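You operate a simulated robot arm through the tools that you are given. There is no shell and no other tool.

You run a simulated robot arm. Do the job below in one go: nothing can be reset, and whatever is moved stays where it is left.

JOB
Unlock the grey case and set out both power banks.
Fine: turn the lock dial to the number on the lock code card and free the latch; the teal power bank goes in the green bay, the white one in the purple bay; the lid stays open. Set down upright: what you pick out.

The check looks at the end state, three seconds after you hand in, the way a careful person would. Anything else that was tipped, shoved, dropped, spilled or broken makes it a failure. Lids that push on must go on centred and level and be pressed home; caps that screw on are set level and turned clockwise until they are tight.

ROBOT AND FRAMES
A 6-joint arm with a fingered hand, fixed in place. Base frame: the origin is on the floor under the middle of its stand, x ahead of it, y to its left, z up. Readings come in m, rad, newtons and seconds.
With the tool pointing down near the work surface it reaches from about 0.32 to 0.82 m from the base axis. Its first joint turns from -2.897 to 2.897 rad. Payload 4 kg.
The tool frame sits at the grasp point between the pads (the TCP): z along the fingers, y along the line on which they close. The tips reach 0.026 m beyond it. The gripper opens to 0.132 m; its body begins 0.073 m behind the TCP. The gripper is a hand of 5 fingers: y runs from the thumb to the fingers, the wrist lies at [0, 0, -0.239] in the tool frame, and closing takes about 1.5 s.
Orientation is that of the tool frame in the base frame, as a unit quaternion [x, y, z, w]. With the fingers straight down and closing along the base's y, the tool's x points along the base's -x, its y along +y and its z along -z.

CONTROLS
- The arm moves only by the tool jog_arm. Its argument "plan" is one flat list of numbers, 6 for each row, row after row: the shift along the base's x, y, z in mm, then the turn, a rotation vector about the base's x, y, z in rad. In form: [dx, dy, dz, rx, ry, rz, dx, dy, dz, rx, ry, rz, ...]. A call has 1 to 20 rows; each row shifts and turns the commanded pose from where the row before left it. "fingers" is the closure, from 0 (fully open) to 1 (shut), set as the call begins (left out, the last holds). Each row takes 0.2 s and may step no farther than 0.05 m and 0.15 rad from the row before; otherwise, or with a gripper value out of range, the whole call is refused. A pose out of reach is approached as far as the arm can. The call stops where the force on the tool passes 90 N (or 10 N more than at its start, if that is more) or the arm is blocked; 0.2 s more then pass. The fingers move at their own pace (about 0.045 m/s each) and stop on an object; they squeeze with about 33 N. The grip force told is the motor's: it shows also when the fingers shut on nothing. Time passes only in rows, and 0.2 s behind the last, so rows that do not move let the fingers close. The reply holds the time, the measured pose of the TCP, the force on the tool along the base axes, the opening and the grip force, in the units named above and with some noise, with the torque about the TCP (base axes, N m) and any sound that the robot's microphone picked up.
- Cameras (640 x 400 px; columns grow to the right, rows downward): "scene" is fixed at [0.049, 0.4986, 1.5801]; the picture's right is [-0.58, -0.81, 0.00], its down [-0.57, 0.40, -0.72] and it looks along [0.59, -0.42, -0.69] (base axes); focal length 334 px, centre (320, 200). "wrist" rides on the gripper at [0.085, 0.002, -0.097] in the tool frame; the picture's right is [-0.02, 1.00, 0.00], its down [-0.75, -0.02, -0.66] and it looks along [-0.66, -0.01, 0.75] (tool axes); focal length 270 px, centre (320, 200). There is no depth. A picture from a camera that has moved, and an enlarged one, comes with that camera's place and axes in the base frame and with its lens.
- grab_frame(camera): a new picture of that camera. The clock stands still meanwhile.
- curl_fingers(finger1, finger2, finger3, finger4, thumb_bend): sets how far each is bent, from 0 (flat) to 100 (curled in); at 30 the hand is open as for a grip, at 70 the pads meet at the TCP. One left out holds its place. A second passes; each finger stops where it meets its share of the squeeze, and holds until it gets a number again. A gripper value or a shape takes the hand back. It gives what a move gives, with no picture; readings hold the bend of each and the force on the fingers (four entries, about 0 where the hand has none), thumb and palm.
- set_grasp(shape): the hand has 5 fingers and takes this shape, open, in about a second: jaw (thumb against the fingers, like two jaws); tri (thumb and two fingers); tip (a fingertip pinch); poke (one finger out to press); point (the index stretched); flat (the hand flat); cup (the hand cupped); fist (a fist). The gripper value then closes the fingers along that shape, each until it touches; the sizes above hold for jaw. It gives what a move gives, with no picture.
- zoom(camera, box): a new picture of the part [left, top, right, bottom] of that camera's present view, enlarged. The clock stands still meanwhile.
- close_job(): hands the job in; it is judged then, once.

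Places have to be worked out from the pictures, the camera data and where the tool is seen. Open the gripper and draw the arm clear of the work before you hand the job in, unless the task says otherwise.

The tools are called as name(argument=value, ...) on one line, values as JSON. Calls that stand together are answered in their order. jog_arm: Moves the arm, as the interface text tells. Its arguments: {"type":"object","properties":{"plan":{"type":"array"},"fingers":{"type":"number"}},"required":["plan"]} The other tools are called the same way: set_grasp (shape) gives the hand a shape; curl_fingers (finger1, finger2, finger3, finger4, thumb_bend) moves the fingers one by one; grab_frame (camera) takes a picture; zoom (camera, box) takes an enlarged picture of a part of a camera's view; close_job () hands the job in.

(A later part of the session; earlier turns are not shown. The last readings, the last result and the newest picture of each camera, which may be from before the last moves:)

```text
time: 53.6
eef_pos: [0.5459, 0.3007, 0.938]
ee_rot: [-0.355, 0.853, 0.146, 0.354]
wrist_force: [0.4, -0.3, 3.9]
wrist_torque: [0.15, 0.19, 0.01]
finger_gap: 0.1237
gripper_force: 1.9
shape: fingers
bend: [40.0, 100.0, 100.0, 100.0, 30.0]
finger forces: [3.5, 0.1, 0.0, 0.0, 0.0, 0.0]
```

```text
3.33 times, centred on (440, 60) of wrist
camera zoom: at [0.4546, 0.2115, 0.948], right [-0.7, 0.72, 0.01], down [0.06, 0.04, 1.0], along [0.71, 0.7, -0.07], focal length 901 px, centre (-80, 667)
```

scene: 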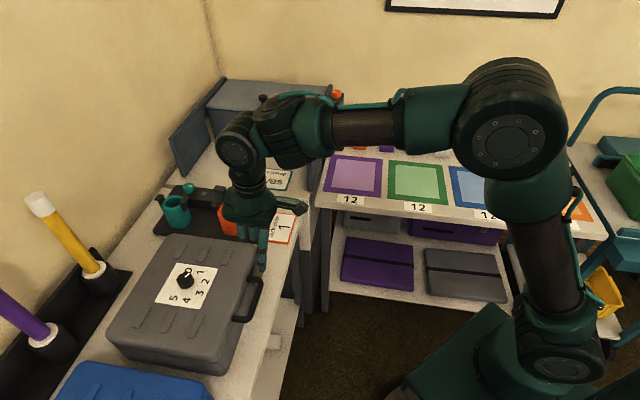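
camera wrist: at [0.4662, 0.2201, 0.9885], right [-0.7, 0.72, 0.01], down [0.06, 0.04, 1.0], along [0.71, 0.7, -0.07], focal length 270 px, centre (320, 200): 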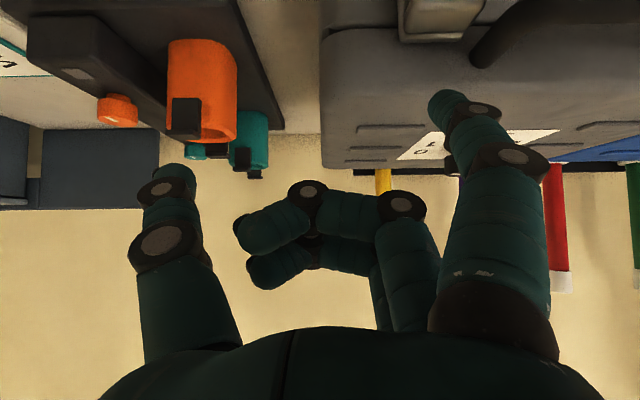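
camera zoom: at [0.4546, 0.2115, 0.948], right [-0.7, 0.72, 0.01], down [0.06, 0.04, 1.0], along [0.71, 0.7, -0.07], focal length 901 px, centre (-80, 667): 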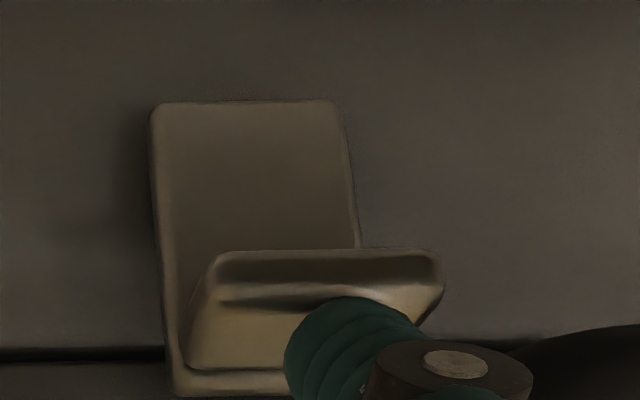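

It pivots at the bottom and is coming open. I'll keep following the arc outward and down.

jog_arm(plan=[-2.1, -2.1, -2.6, 0, 0, 0, -2.1, -2.1, -2.6, 0, 0, 0, -2.1, -2.1, -2.8, 0, 0, 0, -2.1, -2.1, -2.8, 0, 0, 0, 0, 0, 0, 0, 0, 0])

zoom(camera="scene", box=[210, 220, 290, 290])

zoom(camera="wrist", box=[360, 0, 520, 120])

```text
time: 54.8
eef_pos: [0.5375, 0.2932, 0.9283]
ee_rot: [-0.354, 0.853, 0.146, 0.353]
wrist_force: [-1.2, -0.7, 0.5]
wrist_torque: [0.03, 0.09, 0.08]
finger_gap: 0.1241
gripper_force: 0.9
shape: fingers
bend: [39.0, 100.0, 100.0, 100.0, 30.0]
finger forces: [1.6, 0.0, 0.1, 0.0, 0.0, 0.0]
```

```text
5.71 times, centred on (250, 255) of scene
camera zoom: at [0.049, 0.4986, 1.5801], right [-0.58, -0.81, 0.0], down [-0.57, 0.4, -0.72], along [0.59, -0.42, -0.69], focal length 1908 px, centre (720, -114)
```

zoom: 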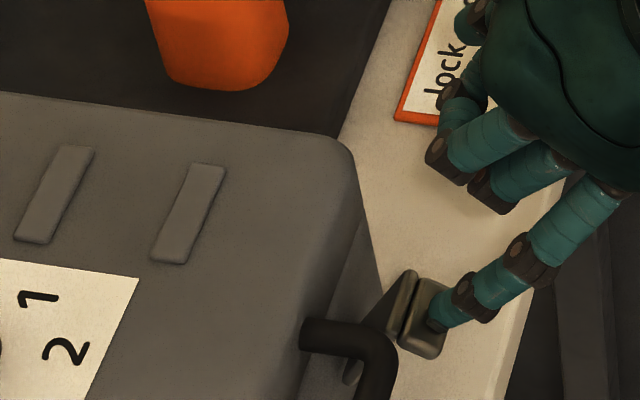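

```text
3.33 times, centred on (440, 60) of wrist
camera zoom: at [0.4467, 0.2036, 0.9363], right [-0.7, 0.72, 0.01], down [0.06, 0.04, 1.0], along [0.71, 0.7, -0.07], focal length 901 px, centre (-80, 667)
```

zoom: 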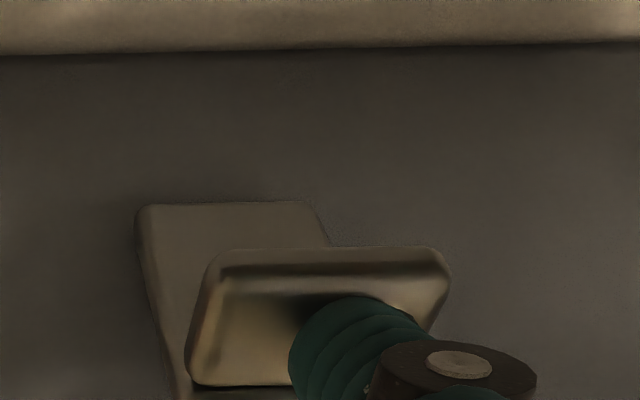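

jog_arm(plan=[-2, -2, -3.5, 0, 0, 0, -2, -2, -3.5, 0, 0, 0, -1.5, -1.5, -4, 0, 0, 0, -1.2, -1.2, -4, 0, 0, 0, 0, 0, 0, 0, 0, 0])

zoom(camera="scene", box=[210, 220, 290, 290])

zoom(camera="wrist", box=[360, 0, 520, 120])

```text
time: 56.0
eef_pos: [0.5299, 0.2873, 0.9139]
ee_rot: [-0.355, 0.853, 0.146, 0.354]
wrist_force: [-1.2, -1.4, 1.9]
wrist_torque: [-0.04, 0.14, 0.19]
finger_gap: 0.1231
gripper_force: 1.1
shape: fingers
bend: [40.0, 100.0, 100.0, 100.0, 30.0]
finger forces: [3.3, 0.1, 0.0, 0.0, 0.1, 0.1]
```

```text
5.71 times, centred on (250, 255) of scene
camera zoom: at [0.049, 0.4986, 1.5801], right [-0.58, -0.81, 0.0], down [-0.57, 0.4, -0.72], along [0.59, -0.42, -0.69], focal length 1908 px, centre (720, -114)
```

zoom: 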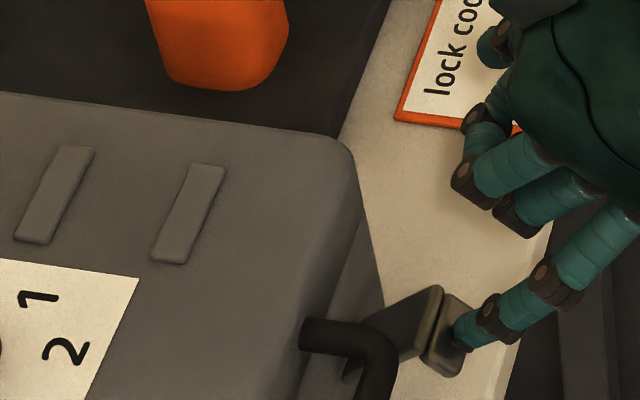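

```text
3.33 times, centred on (440, 60) of wrist
camera zoom: at [0.4398, 0.197, 0.9219], right [-0.7, 0.72, 0.01], down [0.06, 0.04, 1.0], along [0.71, 0.7, -0.07], focal length 901 px, centre (-80, 667)
```

zoom: 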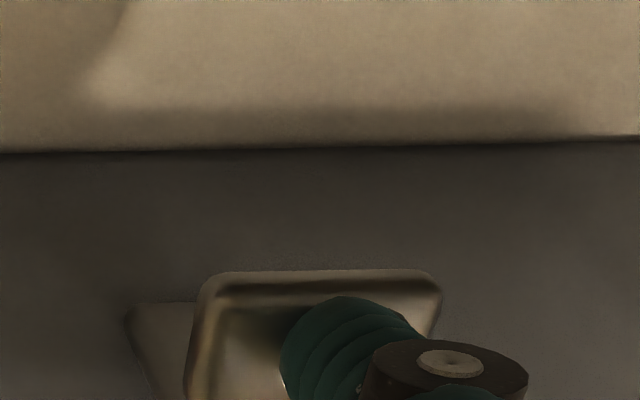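

The latch is open about 60°. I'll lift the finger away and check whether it stays down.

jog_arm(plan=[-5, -5, 4, 0, 0, 0, -4, -4, 12, 0, 0, 0, 0, 0, 20, 0, 0, 0, 0, 0, 20, 0, 0, 0, 0, 0, 0, 0, 0, 0])

zoom(camera="scene", box=[210, 220, 290, 290])

grab_frame(camera="wrist")

```text
time: 57.2
eef_pos: [0.5222, 0.277, 0.9705]
ee_rot: [-0.355, 0.853, 0.146, 0.354]
wrist_force: [-0.5, -0.8, 0.0]
wrist_torque: [0.0, 0.0, 0.02]
finger_gap: 0.1229
gripper_force: 0.1
shape: fingers
bend: [40.0, 100.0, 100.0, 100.0, 30.0]
finger forces: [0.1, 0.0, 0.1, 0.1, 0.0, 0.0]
```

```text
5.71 times, centred on (250, 255) of scene
camera zoom: at [0.049, 0.4986, 1.5801], right [-0.58, -0.81, 0.0], down [-0.57, 0.4, -0.72], along [0.59, -0.42, -0.69], focal length 1908 px, centre (720, -114)
```

zoom: 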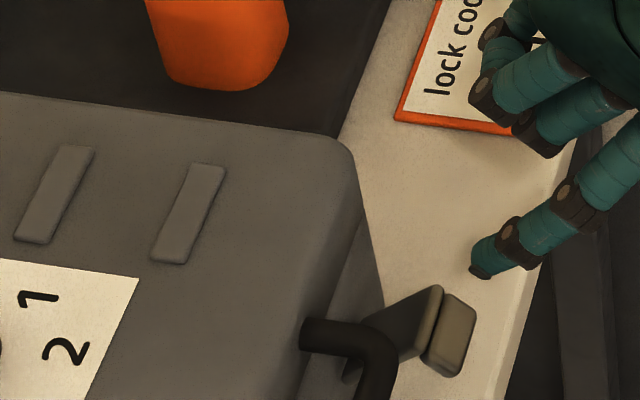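

```text
taken
camera wrist: at [0.4311, 0.1877, 0.9785], right [-0.7, 0.72, 0.01], down [0.06, 0.04, 1.0], along [0.71, 0.7, -0.07], focal length 270 px, centre (320, 200)
```

wrist: 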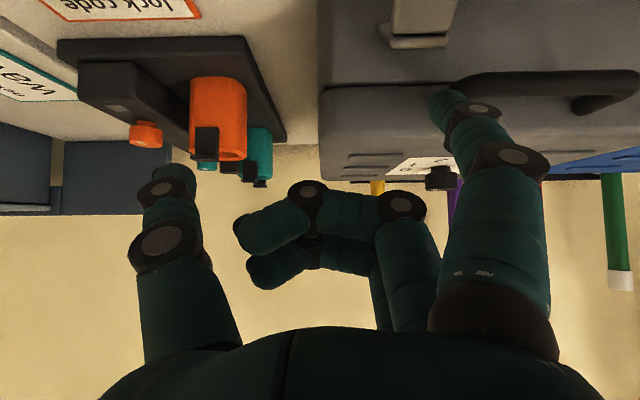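

The latch stays open. I'll press its inner face down a bit more so it's well clear of the lid.

jog_arm(plan=[14, 14, 0, 0, 0, 0, 0, 0, -12, 0, 0, 0, 0, 0, -12, 0, 0, 0, 0, 0, -12, 0, 0, 0, 0, 0, -6, 0, 0, 0, 0, 0, 0, 0, 0, 0])

zoom(camera="scene", box=[210, 220, 290, 290])

```text
time: 58.6
eef_pos: [0.5358, 0.2915, 0.9278]
ee_rot: [-0.354, 0.853, 0.146, 0.354]
wrist_force: [0.1, -0.3, 0.1]
wrist_torque: [0.0, -0.01, -0.01]
finger_gap: 0.123
gripper_force: 0.1
shape: fingers
bend: [40.0, 100.0, 100.0, 100.0, 30.0]
finger forces: [0.1, 0.0, 0.0, 0.1, 0.0, 0.0]
```

```text
5.71 times, centred on (250, 255) of scene
camera zoom: at [0.049, 0.4986, 1.5801], right [-0.58, -0.81, 0.0], down [-0.57, 0.4, -0.72], along [0.59, -0.42, -0.69], focal length 1908 px, centre (720, -114)
```

zoom: 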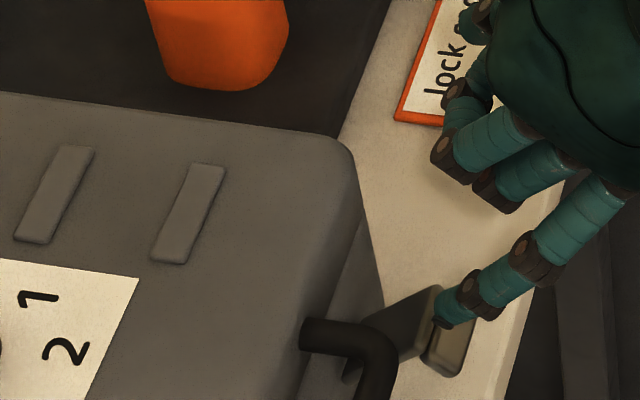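

jog_arm(plan=[5, 5, 0, 0, 0, 0, 0, 0, -4, 0, 0, 0, 0, 0, -4, 0, 0, 0, 0, 0, -4, 0, 0, 0, 0, 0, -3, 0, 0, 0, 0, 0, 0, 0, 0, 0])

zoom(camera="scene", box=[210, 220, 290, 290])

```text
time: 60.0
eef_pos: [0.5399, 0.2961, 0.9132]
ee_rot: [-0.354, 0.853, 0.146, 0.354]
wrist_force: [-24.1, -28.2, 25.7]
wrist_torque: [-0.14, 2.24, 2.29]
finger_gap: 0.1248
gripper_force: 21.9
shape: fingers
bend: [75.0, 100.0, 100.0, 100.0, 30.0]
finger forces: [44.1, 0.0, 0.1, 0.1, 0.1, 0.0]
```

```text
5.71 times, centred on (250, 255) of scene
camera zoom: at [0.049, 0.4986, 1.5801], right [-0.58, -0.81, 0.0], down [-0.57, 0.4, -0.72], along [0.59, -0.42, -0.69], focal length 1908 px, centre (720, -114)
```

zoom: 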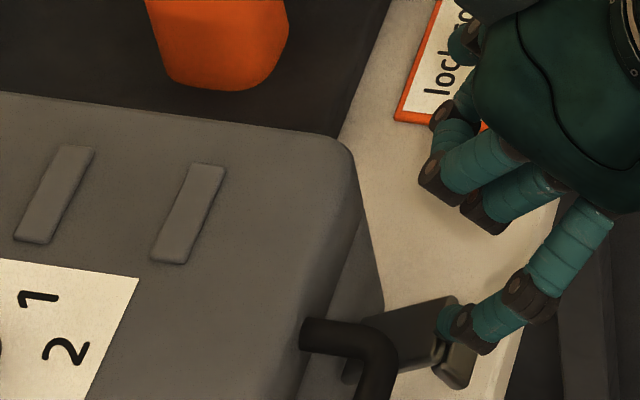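

It met a stop (44 N), so the latch is fully open; I'll back off now.

jog_arm(plan=[-4, -4, 6, 0, 0, 0, -6, -6, 12, 0, 0, 0, -8, -8, 20, 0, 0, 0, 0, 0, 25, 0, 0, 0, 0, 0, 0, 0, 0, 0])

grab_frame(camera="scene")

zoom(camera="scene", box=[190, 220, 290, 320])

grab_frame(camera="wrist")

```text
time: 61.2
eef_pos: [0.5221, 0.2788, 0.9762]
ee_rot: [-0.354, 0.853, 0.146, 0.354]
wrist_force: [0.1, -0.3, 0.1]
wrist_torque: [-0.02, -0.03, 0.02]
finger_gap: 0.1227
gripper_force: 0.0
shape: fingers
bend: [40.0, 100.0, 100.0, 100.0, 30.0]
finger forces: [0.1, 0.0, 0.0, 0.0, 0.0, 0.0]
```

```text
taken
```

scene: 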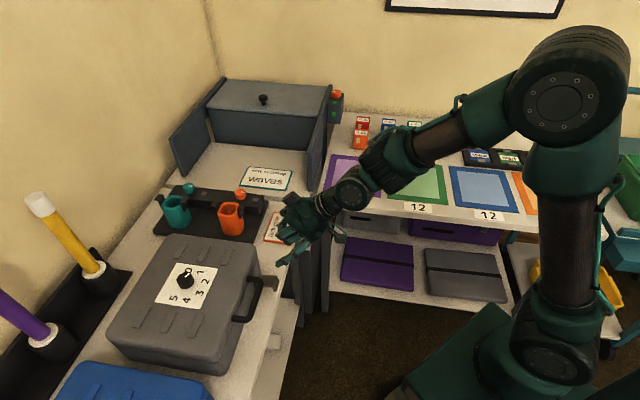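

```text
4.00 times, centred on (240, 270) of scene
camera zoom: at [0.049, 0.4986, 1.5801], right [-0.58, -0.81, 0.0], down [-0.57, 0.4, -0.72], along [0.59, -0.42, -0.69], focal length 1336 px, centre (640, -80)
```

zoom: 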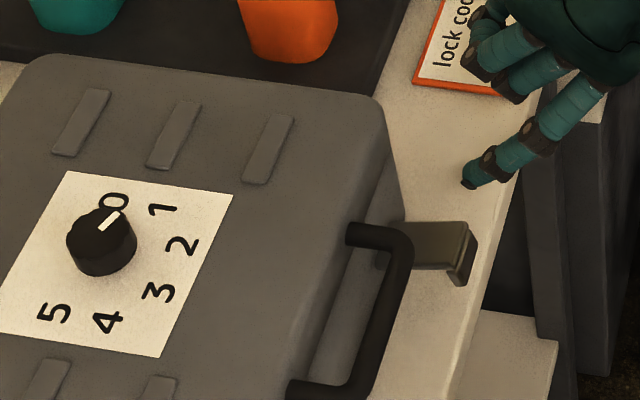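

```text
taken
camera wrist: at [0.4312, 0.1892, 0.9852], right [-0.7, 0.72, 0.01], down [0.06, 0.04, 1.0], along [0.71, 0.7, -0.07], focal length 270 px, centre (320, 200)
```

wrist: 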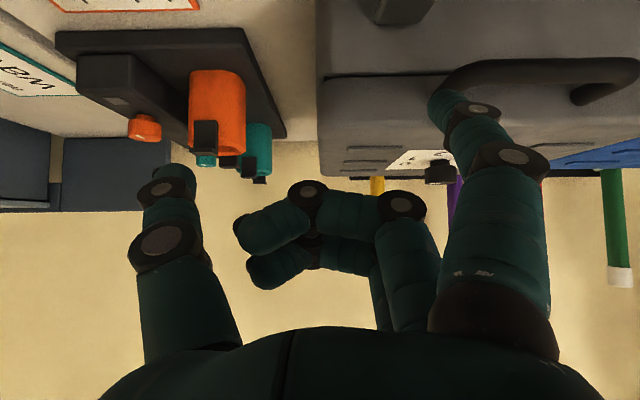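

The latch now lies flat open. Next is the lid: I'll bring finger 1 low in front of the handle bar (bar at n≈0.59, z≈0.905) to hook underneath it.

jog_arm(plan=[-15.4, 10, 0, 0.0823, -0.0823, 0, -15.4, 10, 0, 0.0823, -0.0823, 0, -15.4, 10, 0, 0.0823, -0.0823, 0, 0, 0, -20, 0, 0, 0, 0, 0, -20, 0, 0, 0, 0, 0, -20, 0, 0, 0, 0, 0, 0, 0, 0, 0])

grab_frame(camera="wrist")

zoom(camera="scene", box=[190, 230, 310, 330])

```text
time: 62.8
eef_pos: [0.4765, 0.308, 0.9152]
ee_rot: [-0.323, 0.779, 0.205, 0.497]
wrist_force: [0.9, -0.2, 0.5]
wrist_torque: [-0.02, 0.05, -0.02]
finger_gap: 0.1228
gripper_force: 0.1
shape: fingers
bend: [40.0, 100.0, 100.0, 100.0, 30.0]
finger forces: [0.0, 0.0, 0.1, 0.0, 0.0, 0.0]
```

```text
taken
camera wrist: at [0.3893, 0.2221, 0.8789], right [-0.7, 0.71, 0.02], down [-0.19, -0.21, 0.96], along [0.69, 0.67, 0.28], focal length 270 px, centre (320, 200)
```

wrist: 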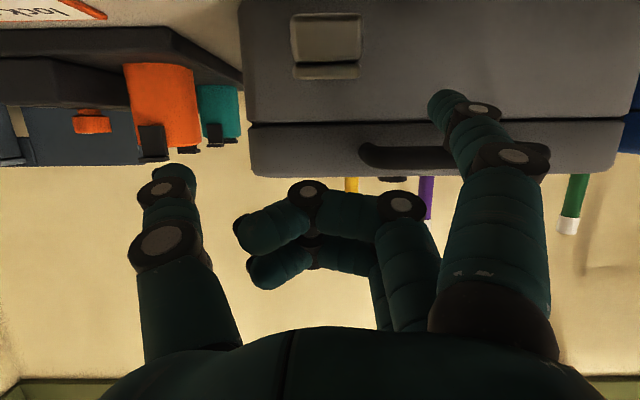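

```text
4.00 times, centred on (250, 280) of scene
camera zoom: at [0.049, 0.4986, 1.5801], right [-0.58, -0.81, 0.0], down [-0.57, 0.4, -0.72], along [0.59, -0.42, -0.69], focal length 1336 px, centre (600, -120)
```

zoom: 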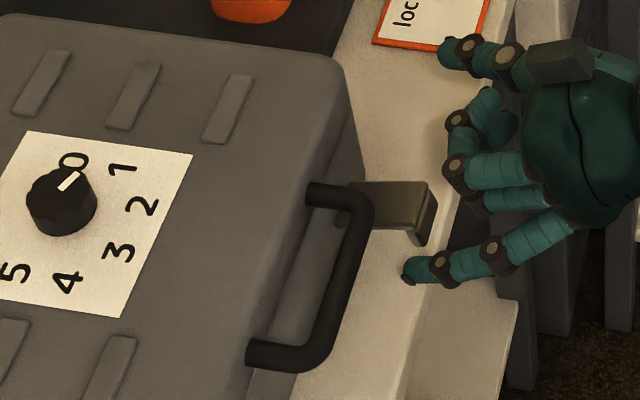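

The tip is in front of and below the bar, clear of the open latch. I'll dip 4 mm and slide under the bar.

jog_arm(plan=[0, 0, -4, 0, 0, 0, 9, 9, 0, 0, 0, 0, 9, 9, 0, 0, 0, 0, 9, 9, 0, 0, 0, 0, 0, 0, 0, 0, 0, 0])

zoom(camera="wrist", box=[330, 30, 530, 190])

zoom(camera="scene", box=[190, 230, 310, 330])

```text
time: 64.0
eef_pos: [0.5029, 0.3346, 0.9112]
ee_rot: [-0.324, 0.779, 0.205, 0.496]
wrist_force: [-0.1, 0.3, 0.2]
wrist_torque: [-0.01, 0.04, -0.01]
finger_gap: 0.1227
gripper_force: 0.0
shape: fingers
bend: [40.0, 100.0, 100.0, 100.0, 30.0]
finger forces: [0.0, 0.0, 0.1, 0.1, 0.1, 0.1]
```

```text
2.50 times, centred on (430, 110) of wrist
camera zoom: at [0.4162, 0.2486, 0.8756], right [-0.7, 0.71, 0.02], down [-0.19, -0.21, 0.96], along [0.69, 0.67, 0.28], focal length 676 px, centre (45, 425)
```

zoom: 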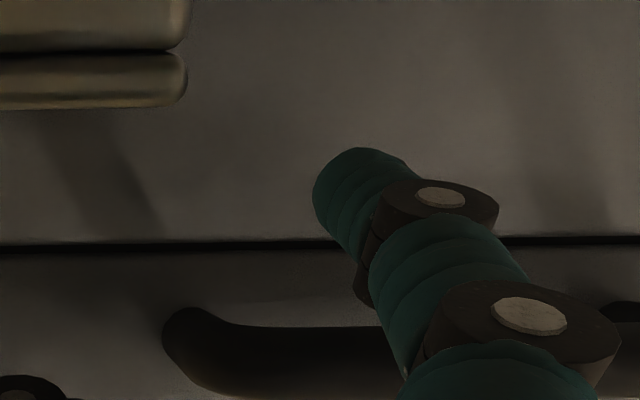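

```text
4.00 times, centred on (250, 280) of scene
camera zoom: at [0.049, 0.4986, 1.5801], right [-0.58, -0.81, 0.0], down [-0.57, 0.4, -0.72], along [0.59, -0.42, -0.69], focal length 1336 px, centre (600, -120)
```

zoom: 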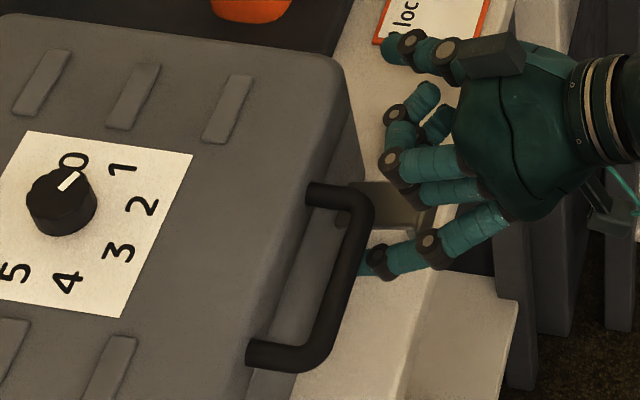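

The finger is under the bar. I'll go in another 8 mm and then start lifting, watching the force.

jog_arm(plan=[5.7, 5.7, 0, 0, 0, 0, 0, 0, 4, 0, 0, 0, 0, 0, 4, 0, 0, 0, 0, 0, 4, 0, 0, 0, 0, 0, 0, 0, 0, 0])

zoom(camera="scene", box=[190, 230, 310, 330])

```text
time: 65.2
eef_pos: [0.5098, 0.3405, 0.9228]
ee_rot: [-0.324, 0.779, 0.205, 0.497]
wrist_force: [-0.6, -0.4, -2.3]
wrist_torque: [-0.09, -0.13, 0.01]
finger_gap: 0.1228
gripper_force: 1.4
shape: fingers
bend: [40.0, 100.0, 100.0, 100.0, 30.0]
finger forces: [2.3, 0.0, 0.0, 0.0, 0.0, 0.1]
```

```text
4.00 times, centred on (250, 280) of scene
camera zoom: at [0.049, 0.4986, 1.5801], right [-0.58, -0.81, 0.0], down [-0.57, 0.4, -0.72], along [0.59, -0.42, -0.69], focal length 1336 px, centre (600, -120)
```

zoom: 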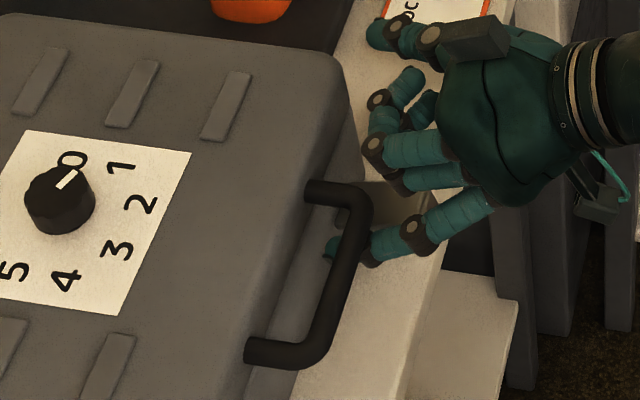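

The lid is lifting with only about 2 N. I'll raise it along its arc about the rear hinge, turning the hand with it, and check at around 30°.

jog_arm(plan=[2.9, 2.9, 19.5, -0.0432, 0.0432, 0, 2.9, 2.9, 19.5, -0.0432, 0.0432, 0, 5.7, 5.7, 21.4, -0.0494, 0.0494, 0, 5.7, 5.7, 21.4, -0.0494, 0.0494, 0, 0, 0, 0, 0, 0, 0])

grab_frame(camera="scene")

grab_frame(camera="wrist")

```text
time: 66.4
eef_pos: [0.5271, 0.3582, 1.0056]
ee_rot: [-0.347, 0.837, 0.161, 0.391]
wrist_force: [-0.2, -0.1, -2.8]
wrist_torque: [-0.07, -0.08, 0.02]
finger_gap: 0.1224
gripper_force: 1.0
shape: fingers
bend: [40.0, 100.0, 100.0, 100.0, 30.0]
finger forces: [1.8, 0.0, 0.0, 0.0, 0.0, 0.0]
```

```text
taken
```

scene: 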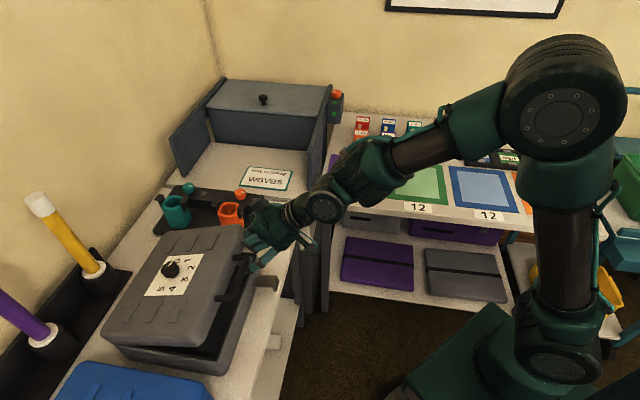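

```text
taken
camera wrist: at [0.4356, 0.2684, 1.0037], right [-0.7, 0.72, 0.01], down [0.0, -0.02, 1.0], along [0.72, 0.7, 0.02], focal length 270 px, centre (320, 200)
```

wrist: 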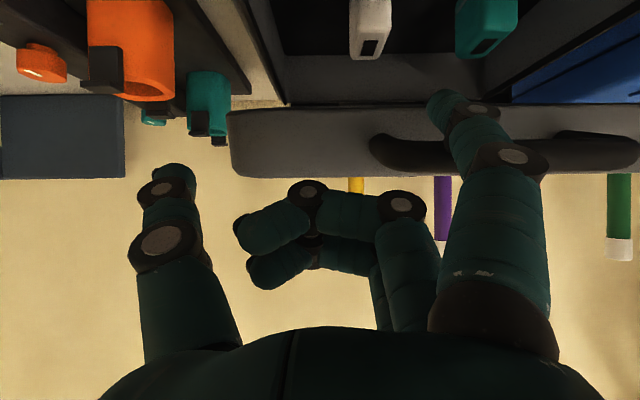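

The lid is opening nicely at about 20° and I can see the white and teal power banks inside. I'll continue along the arc.

jog_arm(plan=[8.3, 8.3, 19.8, -0.0494, 0.0494, 0, 8.3, 8.3, 19.8, -0.0494, 0.0494, 0, 10.6, 10.6, 17.4, -0.0494, 0.0494, 0, 10.6, 10.6, 17.4, -0.0494, 0.0494, 0, 12.6, 12.6, 14.6, -0.0494, 0.0494, 0, 12.6, 12.6, 14.6, -0.0494, 0.0494, 0, 0, 0, 0, 0, 0, 0])

grab_frame(camera="scene")

grab_frame(camera="wrist")

```text
time: 68.0
eef_pos: [0.5898, 0.4215, 1.1089]
ee_rot: [-0.374, 0.9, 0.086, 0.208]
wrist_force: [-0.7, -0.7, -0.6]
wrist_torque: [-0.01, -0.02, 0.07]
finger_gap: 0.123
gripper_force: 1.0
shape: fingers
bend: [40.0, 100.0, 100.0, 100.0, 30.0]
finger forces: [1.3, 0.1, 0.1, 0.1, 0.0, 0.1]
```

```text
taken
```

scene: 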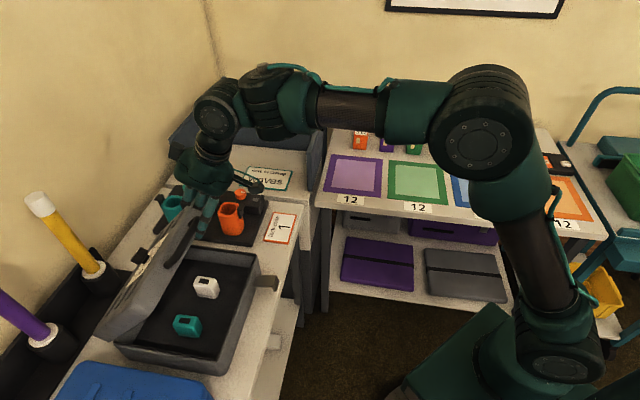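

```text
taken
camera wrist: at [0.5059, 0.3382, 1.1586], right [-0.7, 0.72, 0.01], down [0.28, 0.27, 0.92], along [0.66, 0.64, -0.39], focal length 270 px, centre (320, 200)
```

wrist: 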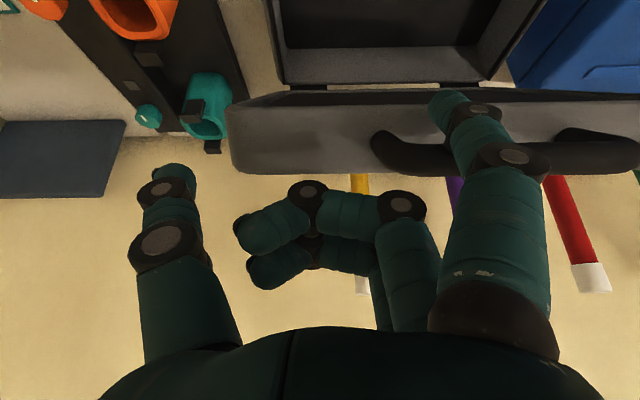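

The lid is at roughly 50°, and both banks stand in the base. I'll keep pushing the handle up and back.

jog_arm(plan=[13.9, 13.9, 12.5, 0, 0, 0, 13.9, 13.9, 12.5, 0, 0, 0, 15.2, 15.2, 8.9, 0, 0, 0, 15.2, 15.2, 8.9, 0, 0, 0, 0, 0, 0, 0, 0, 0])

grab_frame(camera="scene")

grab_frame(camera="wrist")

```text
time: 69.2
eef_pos: [0.6479, 0.4785, 1.1528]
ee_rot: [-0.375, 0.9, 0.086, 0.208]
wrist_force: [0.0, -0.3, -0.2]
wrist_torque: [0.01, -0.05, 0.05]
finger_gap: 0.123
gripper_force: 0.0
shape: fingers
bend: [40.0, 100.0, 100.0, 100.0, 30.0]
finger forces: [0.5, 0.0, 0.0, 0.0, 0.0, 0.0]
```

```text
taken
```

scene: 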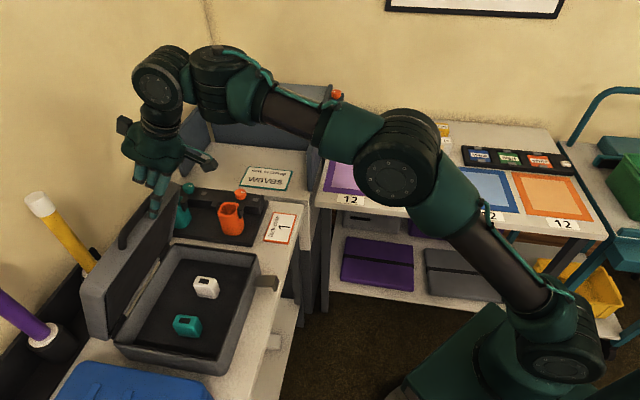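

```text
taken
camera wrist: at [0.5634, 0.3955, 1.2015], right [-0.7, 0.72, 0.01], down [0.28, 0.27, 0.92], along [0.66, 0.64, -0.39], focal length 270 px, centre (320, 200)
```

wrist: 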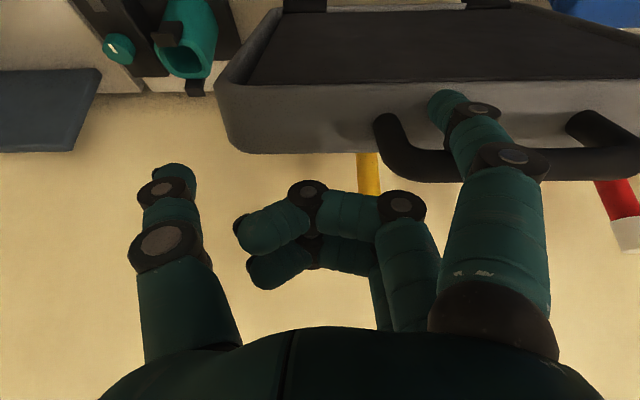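

jog_arm(plan=[14, 14, 4, 0, 0, 0, 14, 14, 2, 0, 0, 0, 10, 10, 0, 0, 0, 0, 0, 0, 0, 0, 0, 0])

grab_frame(camera="scene")

grab_frame(camera="wrist")

```text
time: 70.2
eef_pos: [0.6618, 0.4925, 1.1549]
ee_rot: [-0.375, 0.9, 0.084, 0.208]
wrist_force: [-0.8, -2.8, 6.3]
wrist_torque: [0.08, 0.44, 0.2]
finger_gap: 0.1237
gripper_force: 2.9
shape: fingers
bend: [40.0, 100.0, 100.0, 100.0, 30.0]
finger forces: [6.5, 0.1, 0.0, 0.1, 0.1, 0.0]
out of reach, approached as far as the arm can: row 2, 3
```

```text
taken
```

scene: 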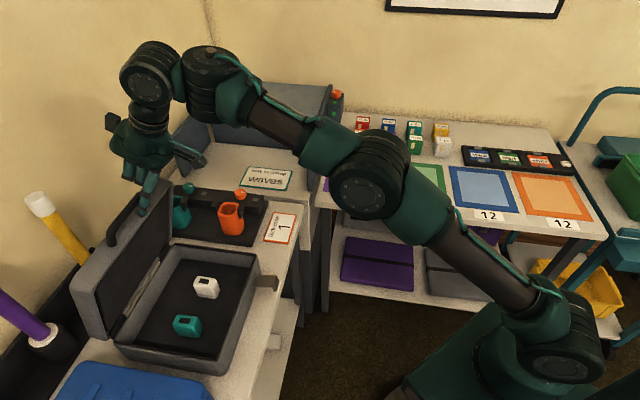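

```text
taken
camera wrist: at [0.5779, 0.4095, 1.2051], right [-0.7, 0.72, 0.01], down [0.28, 0.27, 0.92], along [0.66, 0.64, -0.39], focal length 270 px, centre (320, 200)
```

wrist: 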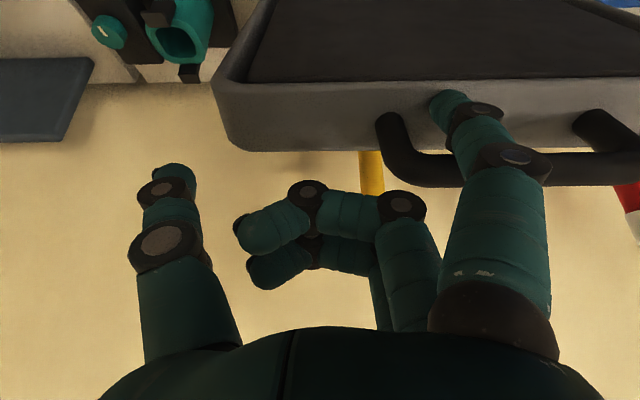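

The lid is at roughly 73° and this hand pose has hit its reach limit. I'll keep the finger hooked between bar and lid front while tipping the hand further outward, which extends the reach.

jog_arm(plan=[5.7, 5.7, 4.8, 0.0741, -0.0741, 0, 6, 6, 2.7, 0.0494, -0.0494, 0, 5.9, 5.9, 2.7, 0.0494, -0.0494, 0, 0, 0, 0, 0, 0, 0])

grab_frame(camera="wrist")

zoom(camera="scene", box=[50, 110, 290, 390])

```text
time: 71.2
eef_pos: [0.6807, 0.5105, 1.1681]
ee_rot: [-0.359, 0.867, 0.13, 0.32]
wrist_force: [1.3, -9.6, 33.8]
wrist_torque: [0.88, 1.75, 0.44]
finger_gap: 0.1248
gripper_force: 16.9
shape: fingers
bend: [43.0, 100.0, 100.0, 100.0, 30.0]
finger forces: [34.5, 0.1, 0.0, 0.1, 0.0, 0.0]
```

```text
taken
camera wrist: at [0.5902, 0.4211, 1.1871], right [-0.7, 0.72, 0.01], down [0.11, 0.09, 0.99], along [0.71, 0.69, -0.15], focal length 270 px, centre (320, 200)
```

wrist: 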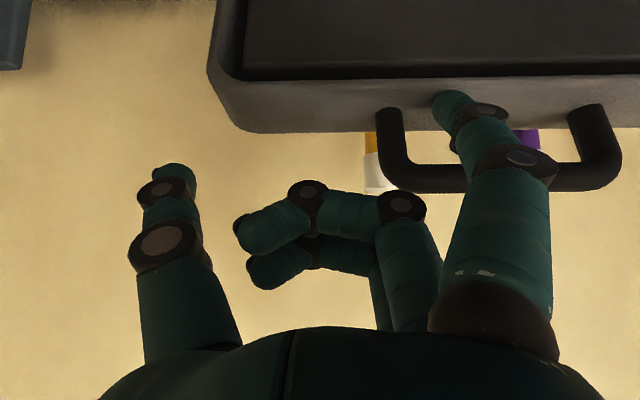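

```text
1.43 times, centred on (170, 250) of scene
camera zoom: at [0.049, 0.4986, 1.5801], right [-0.58, -0.81, 0.0], down [-0.57, 0.4, -0.72], along [0.59, -0.42, -0.69], focal length 477 px, centre (534, 129)
```

zoom: 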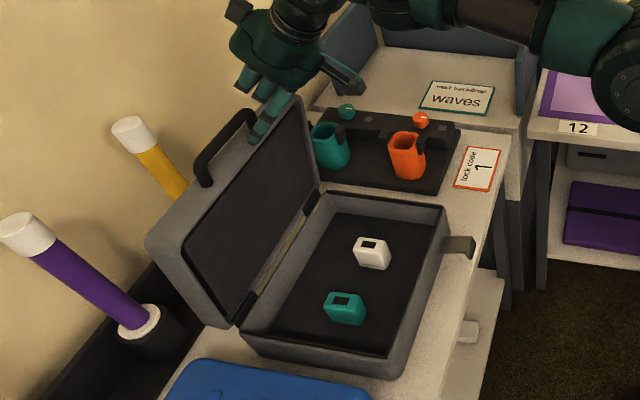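

The lid has come to about 80°, though the tip is pressing the lid front with 34 N. I'll ease upward slightly while pushing on back past vertical.

jog_arm(plan=[0, 0, 4, 0, 0, 0, 6, 6, 2.5, 0.037, -0.037, 0, 6, 6, 2.5, 0.037, -0.037, 0, 6, 6, 1.5, 0.037, -0.037, 0, 6, 6, 1.5, 0.037, -0.037, 0, 0, 0, 0, 0, 0, 0])

grab_frame(camera="wrist")

zoom(camera="scene", box=[50, 110, 290, 390])

```text
time: 72.6
eef_pos: [0.7031, 0.5354, 1.1755]
ee_rot: [-0.345, 0.831, 0.167, 0.404]
wrist_force: [0.2, 0.4, -0.2]
wrist_torque: [0.02, 0.01, -0.04]
finger_gap: 0.123
gripper_force: 0.2
shape: fingers
bend: [40.0, 100.0, 100.0, 100.0, 30.0]
finger forces: [0.0, 0.1, 0.0, 0.0, 0.0, 0.0]
```

```text
taken
camera wrist: at [0.6127, 0.445, 1.1695], right [-0.7, 0.71, 0.01], down [-0.03, -0.05, 1.0], along [0.71, 0.7, 0.05], focal length 270 px, centre (320, 200)
```

wrist: 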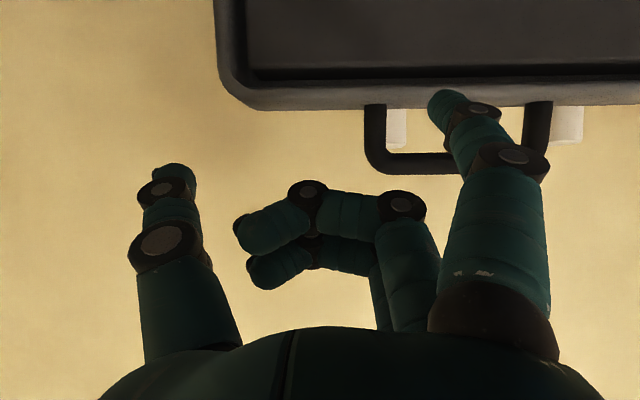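

```text
1.43 times, centred on (170, 250) of scene
camera zoom: at [0.049, 0.4986, 1.5801], right [-0.58, -0.81, 0.0], down [-0.57, 0.4, -0.72], along [0.59, -0.42, -0.69], focal length 477 px, centre (534, 129)
```

zoom: 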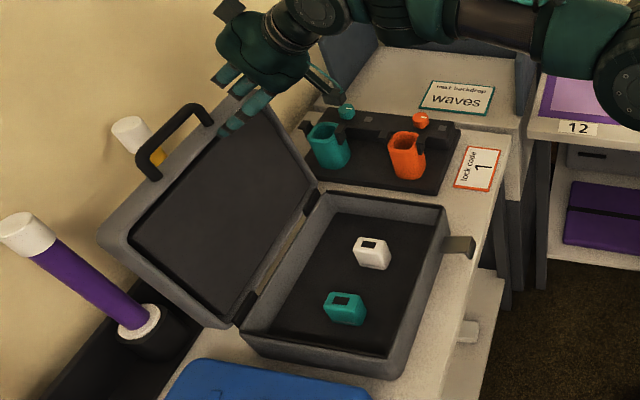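

The lid has tipped past vertical and now rests open by itself, with no contact on my finger. I'll withdraw, bring the hand upright and look into the case.

jog_arm(plan=[-25, -25, 0, 0, 0, 0, -25, -25, 5, 0, 0, 0, -25, -25, 5, -0.0919, 0.0919, 0, -25, -25, 0, -0.0919, 0.0919, 0, -25, -25, 0, -0.0919, 0.0919, 0, -25, -25, 0, -0.0919, 0.0919, 0, -25, -25, 0, -0.0919, 0.0919, 0, -15, -15, 0, -0.0919, 0.0919, 0, 0, 0, 0, -0.0919, 0.0919, 0, 0, 0, 0, 0, 0, 0])

set_grasp(shape="jaw")

grab_frame(camera="wrist")

grab_frame(camera="scene")

```text
time: 74.8
eef_pos: [0.5137, 0.3462, 1.1857]
ee_rot: [-0.384, 0.923, 0.0, -0.002]
wrist_force: [-0.1, 0.4, 0.0]
wrist_torque: [-0.02, -0.01, 0.04]
finger_gap: 0.1227
gripper_force: 0.2
shape: fingers
bend: [40.0, 100.0, 100.0, 100.0, 30.0]
finger forces: [0.0, 0.0, 0.0, 0.0, 0.1, 0.0]
```

```text
time: 75.7
eef_pos: [0.5135, 0.3452, 1.1851]
ee_rot: [-0.384, 0.923, 0.0, -0.002]
wrist_force: [0.3, 0.0, -0.1]
wrist_torque: [0.01, 0.03, 0.03]
finger_gap: 0.1319
gripper_force: 0.2
shape: jaw
bend: [30.0, 30.0, 30.0, 30.0, 30.0]
finger forces: [0.0, 0.0, 0.0, 0.1, 0.0, 0.1]
```

```text
taken
camera wrist: at [0.4544, 0.2866, 1.2827], right [-0.69, 0.72, 0.0], down [0.54, 0.52, 0.66], along [0.47, 0.46, -0.75], focal length 270 px, centre (320, 200)
```

wrist: 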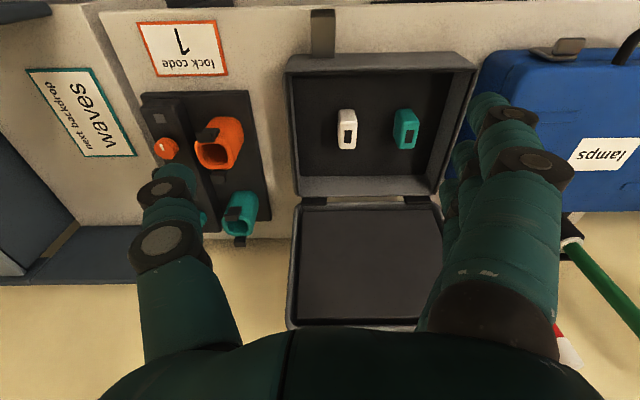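

```text
taken
```

scene: 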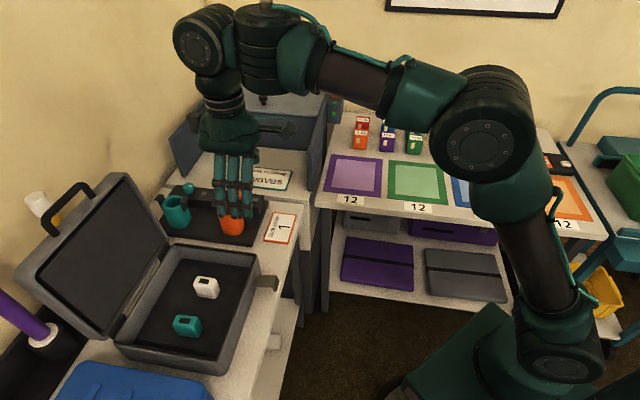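

The lid rests open. I'll zoom in on the two power banks.

zoom(camera="wrist", box=[280, 40, 480, 200])

zoom(camera="scene", box=[150, 250, 250, 350])

```text
2.50 times, centred on (380, 120) of wrist
camera zoom: at [0.4544, 0.2866, 1.2827], right [-0.69, 0.72, 0.0], down [0.54, 0.52, 0.66], along [0.47, 0.46, -0.75], focal length 676 px, centre (170, 400)
```

zoom: 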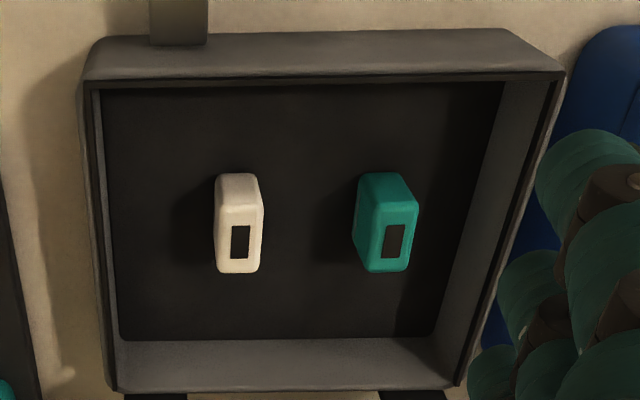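

```text
4.00 times, centred on (200, 300) of scene
camera zoom: at [0.049, 0.4986, 1.5801], right [-0.58, -0.81, 0.0], down [-0.57, 0.4, -0.72], along [0.59, -0.42, -0.69], focal length 1336 px, centre (800, -200)
```

zoom: 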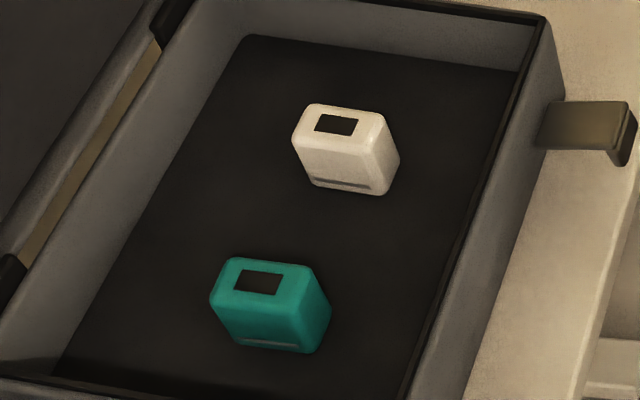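

The white bank is at about (0.572, 0.463) and the teal at about (0.505, 0.533), tops near z≈0.885, roughly 30 mm wide across my closing direction. I'll hover over the white one with a partly closed hand.

jog_arm(plan=[11.8, 23.5, -33, 0, 0, 0, 11.8, 23.5, -33, 0, 0, 0, 11.8, 23.5, -33, 0, 0, 0, 11.8, 23.5, -33, 0, 0, 0, 11.8, 23.5, -33, 0, 0, 0, 0, 0, 0, 0, 0, 0, 0, 0, 0, 0, 0, 0], fingers=0.35)

grab_frame(camera="wrist")

zoom(camera="scene", box=[130, 200, 290, 360])

```text
time: 77.3
eef_pos: [0.5725, 0.4611, 1.0199]
ee_rot: [-0.384, 0.924, 0.0, -0.001]
wrist_force: [0.2, -0.5, 0.0]
wrist_torque: [0.02, 0.01, -0.02]
finger_gap: 0.0864
gripper_force: 0.1
shape: jaw
bend: [70.0, 70.0, 70.0, 70.0, 66.0]
finger forces: [0.0, 0.1, 0.0, 0.1, 0.1, 0.0]
```

```text
taken
camera wrist: at [0.512, 0.4029, 1.1177], right [-0.69, 0.72, 0.0], down [0.54, 0.52, 0.66], along [0.47, 0.46, -0.75], focal length 270 px, centre (320, 200)
```

wrist: 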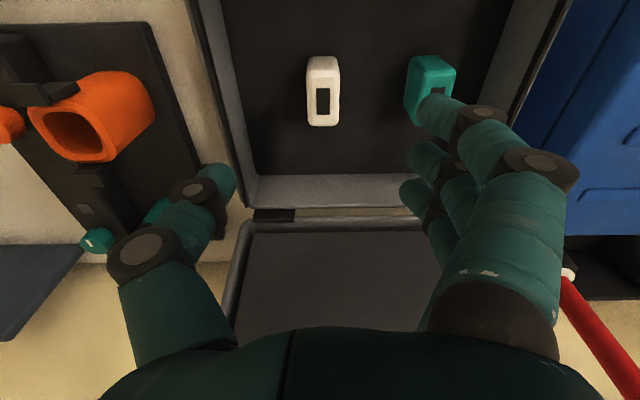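

```text
2.50 times, centred on (210, 280) of scene
camera zoom: at [0.049, 0.4986, 1.5801], right [-0.58, -0.81, 0.0], down [-0.57, 0.4, -0.72], along [0.59, -0.42, -0.69], focal length 835 px, centre (595, 0)
```

zoom: 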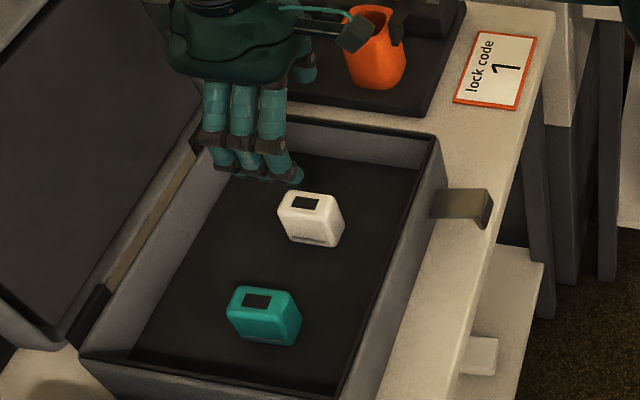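

zoom(camera="wrist", box=[260, 30, 400, 150])

```text
3.33 times, centred on (330, 90) of wrist
camera zoom: at [0.512, 0.4029, 1.1177], right [-0.69, 0.72, 0.0], down [0.54, 0.52, 0.66], along [0.47, 0.46, -0.75], focal length 901 px, centre (287, 567)
```

zoom: 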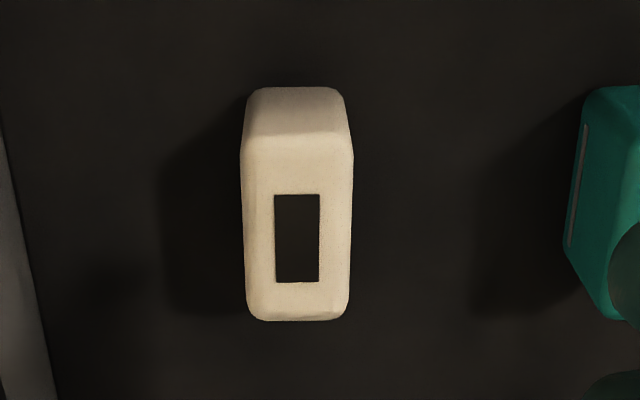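

The white bank is about 28 × 44 × 55 mm, its top near z≈0.89, and I'm within 4 mm of centred. I'll correct that and lower around it.

jog_arm(plan=[0, 4.2, -33, 0, 0, 0, 0, 0, -33, 0, 0, 0, 0, 0, -33, 0, 0, 0, 0, 0, -20, 0, 0, 0, 0, 0, 0, 0, 0, 0])

grab_frame(camera="wrist")

zoom(camera="scene", box=[130, 200, 290, 360])

```text
time: 78.5
eef_pos: [0.5706, 0.4664, 0.9027]
ee_rot: [-0.384, 0.923, 0.0, -0.002]
wrist_force: [-0.6, 0.1, 0.1]
wrist_torque: [0.0, 0.02, -0.04]
finger_gap: 0.0863
gripper_force: 0.1
shape: jaw
bend: [70.0, 70.0, 70.0, 70.0, 66.0]
finger forces: [0.0, 0.0, 0.0, 0.1, 0.0, 0.0]
```

```text
taken
camera wrist: at [0.5113, 0.4066, 1.0005], right [-0.69, 0.72, 0.0], down [0.54, 0.52, 0.66], along [0.47, 0.46, -0.75], focal length 270 px, centre (320, 200)
```

wrist: 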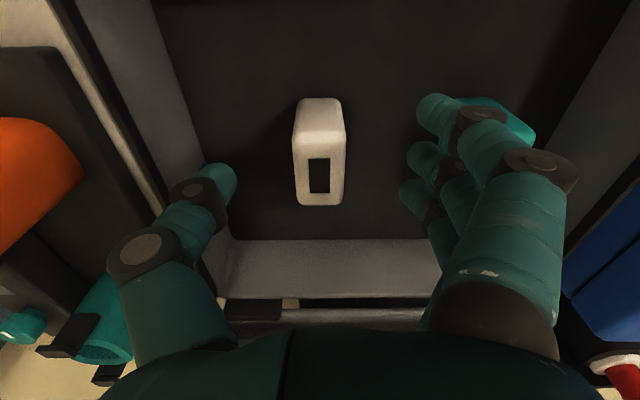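

```text
2.50 times, centred on (210, 280) of scene
camera zoom: at [0.049, 0.4986, 1.5801], right [-0.58, -0.81, 0.0], down [-0.57, 0.4, -0.72], along [0.59, -0.42, -0.69], focal length 835 px, centre (595, 0)
```

zoom: 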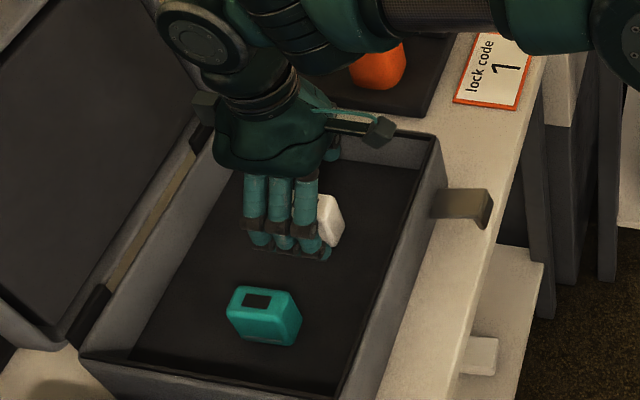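

zoom(camera="wrist", box=[240, 80, 400, 230])

```text
2.67 times, centred on (320, 155) of wrist
camera zoom: at [0.5113, 0.4066, 1.0005], right [-0.69, 0.72, 0.0], down [0.54, 0.52, 0.66], along [0.47, 0.46, -0.75], focal length 721 px, centre (320, 320)
```

zoom: 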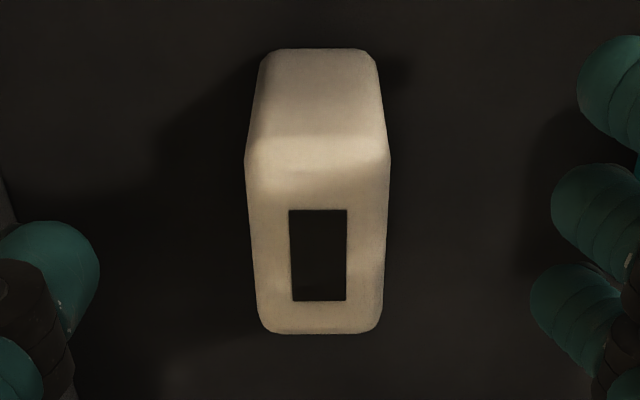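

Better triangulation puts the bank top near z≈0.874 and its centre 4 mm farther out. I'll adjust and lower until the tips are about 8 mm above the case floor.

jog_arm(plan=[2.8, 2.8, -12, 0, 0, 0, 0, 0, -10, 0, 0, 0, 0, 0, -8, 0, 0, 0, 0, 0, 0, 0, 0, 0])

grab_frame(camera="wrist")

zoom(camera="scene", box=[160, 240, 260, 320])

```text
time: 79.5
eef_pos: [0.5745, 0.4689, 0.8734]
ee_rot: [-0.384, 0.924, 0.0, -0.001]
wrist_force: [0.2, 0.7, -0.1]
wrist_torque: [-0.01, 0.0, 0.01]
finger_gap: 0.0862
gripper_force: 0.2
shape: jaw
bend: [70.0, 70.0, 70.0, 70.0, 66.0]
finger forces: [0.0, 0.1, 0.0, 0.0, 0.0, 0.0]
```

```text
taken
camera wrist: at [0.5156, 0.4099, 0.9702], right [-0.69, 0.72, 0.0], down [0.54, 0.52, 0.66], along [0.47, 0.46, -0.75], focal length 270 px, centre (320, 200)
```

wrist: 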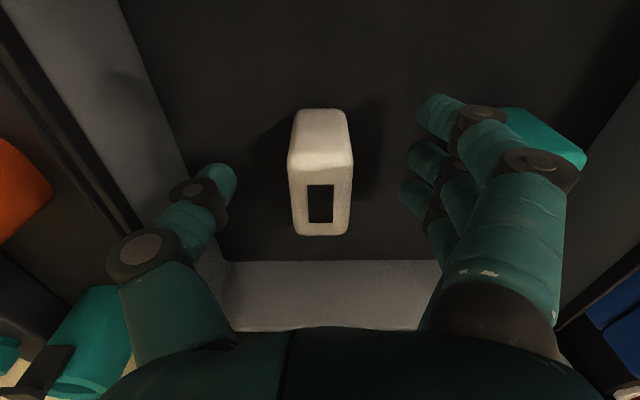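

```text
5.00 times, centred on (210, 280) of scene
camera zoom: at [0.049, 0.4986, 1.5801], right [-0.58, -0.81, 0.0], down [-0.57, 0.4, -0.72], along [0.59, -0.42, -0.69], focal length 1669 px, centre (870, -200)
```

zoom: 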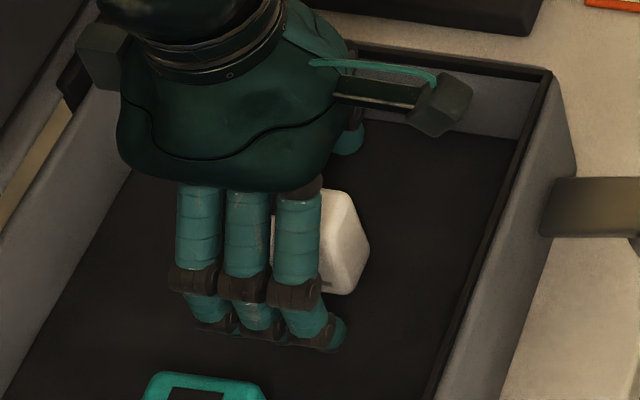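

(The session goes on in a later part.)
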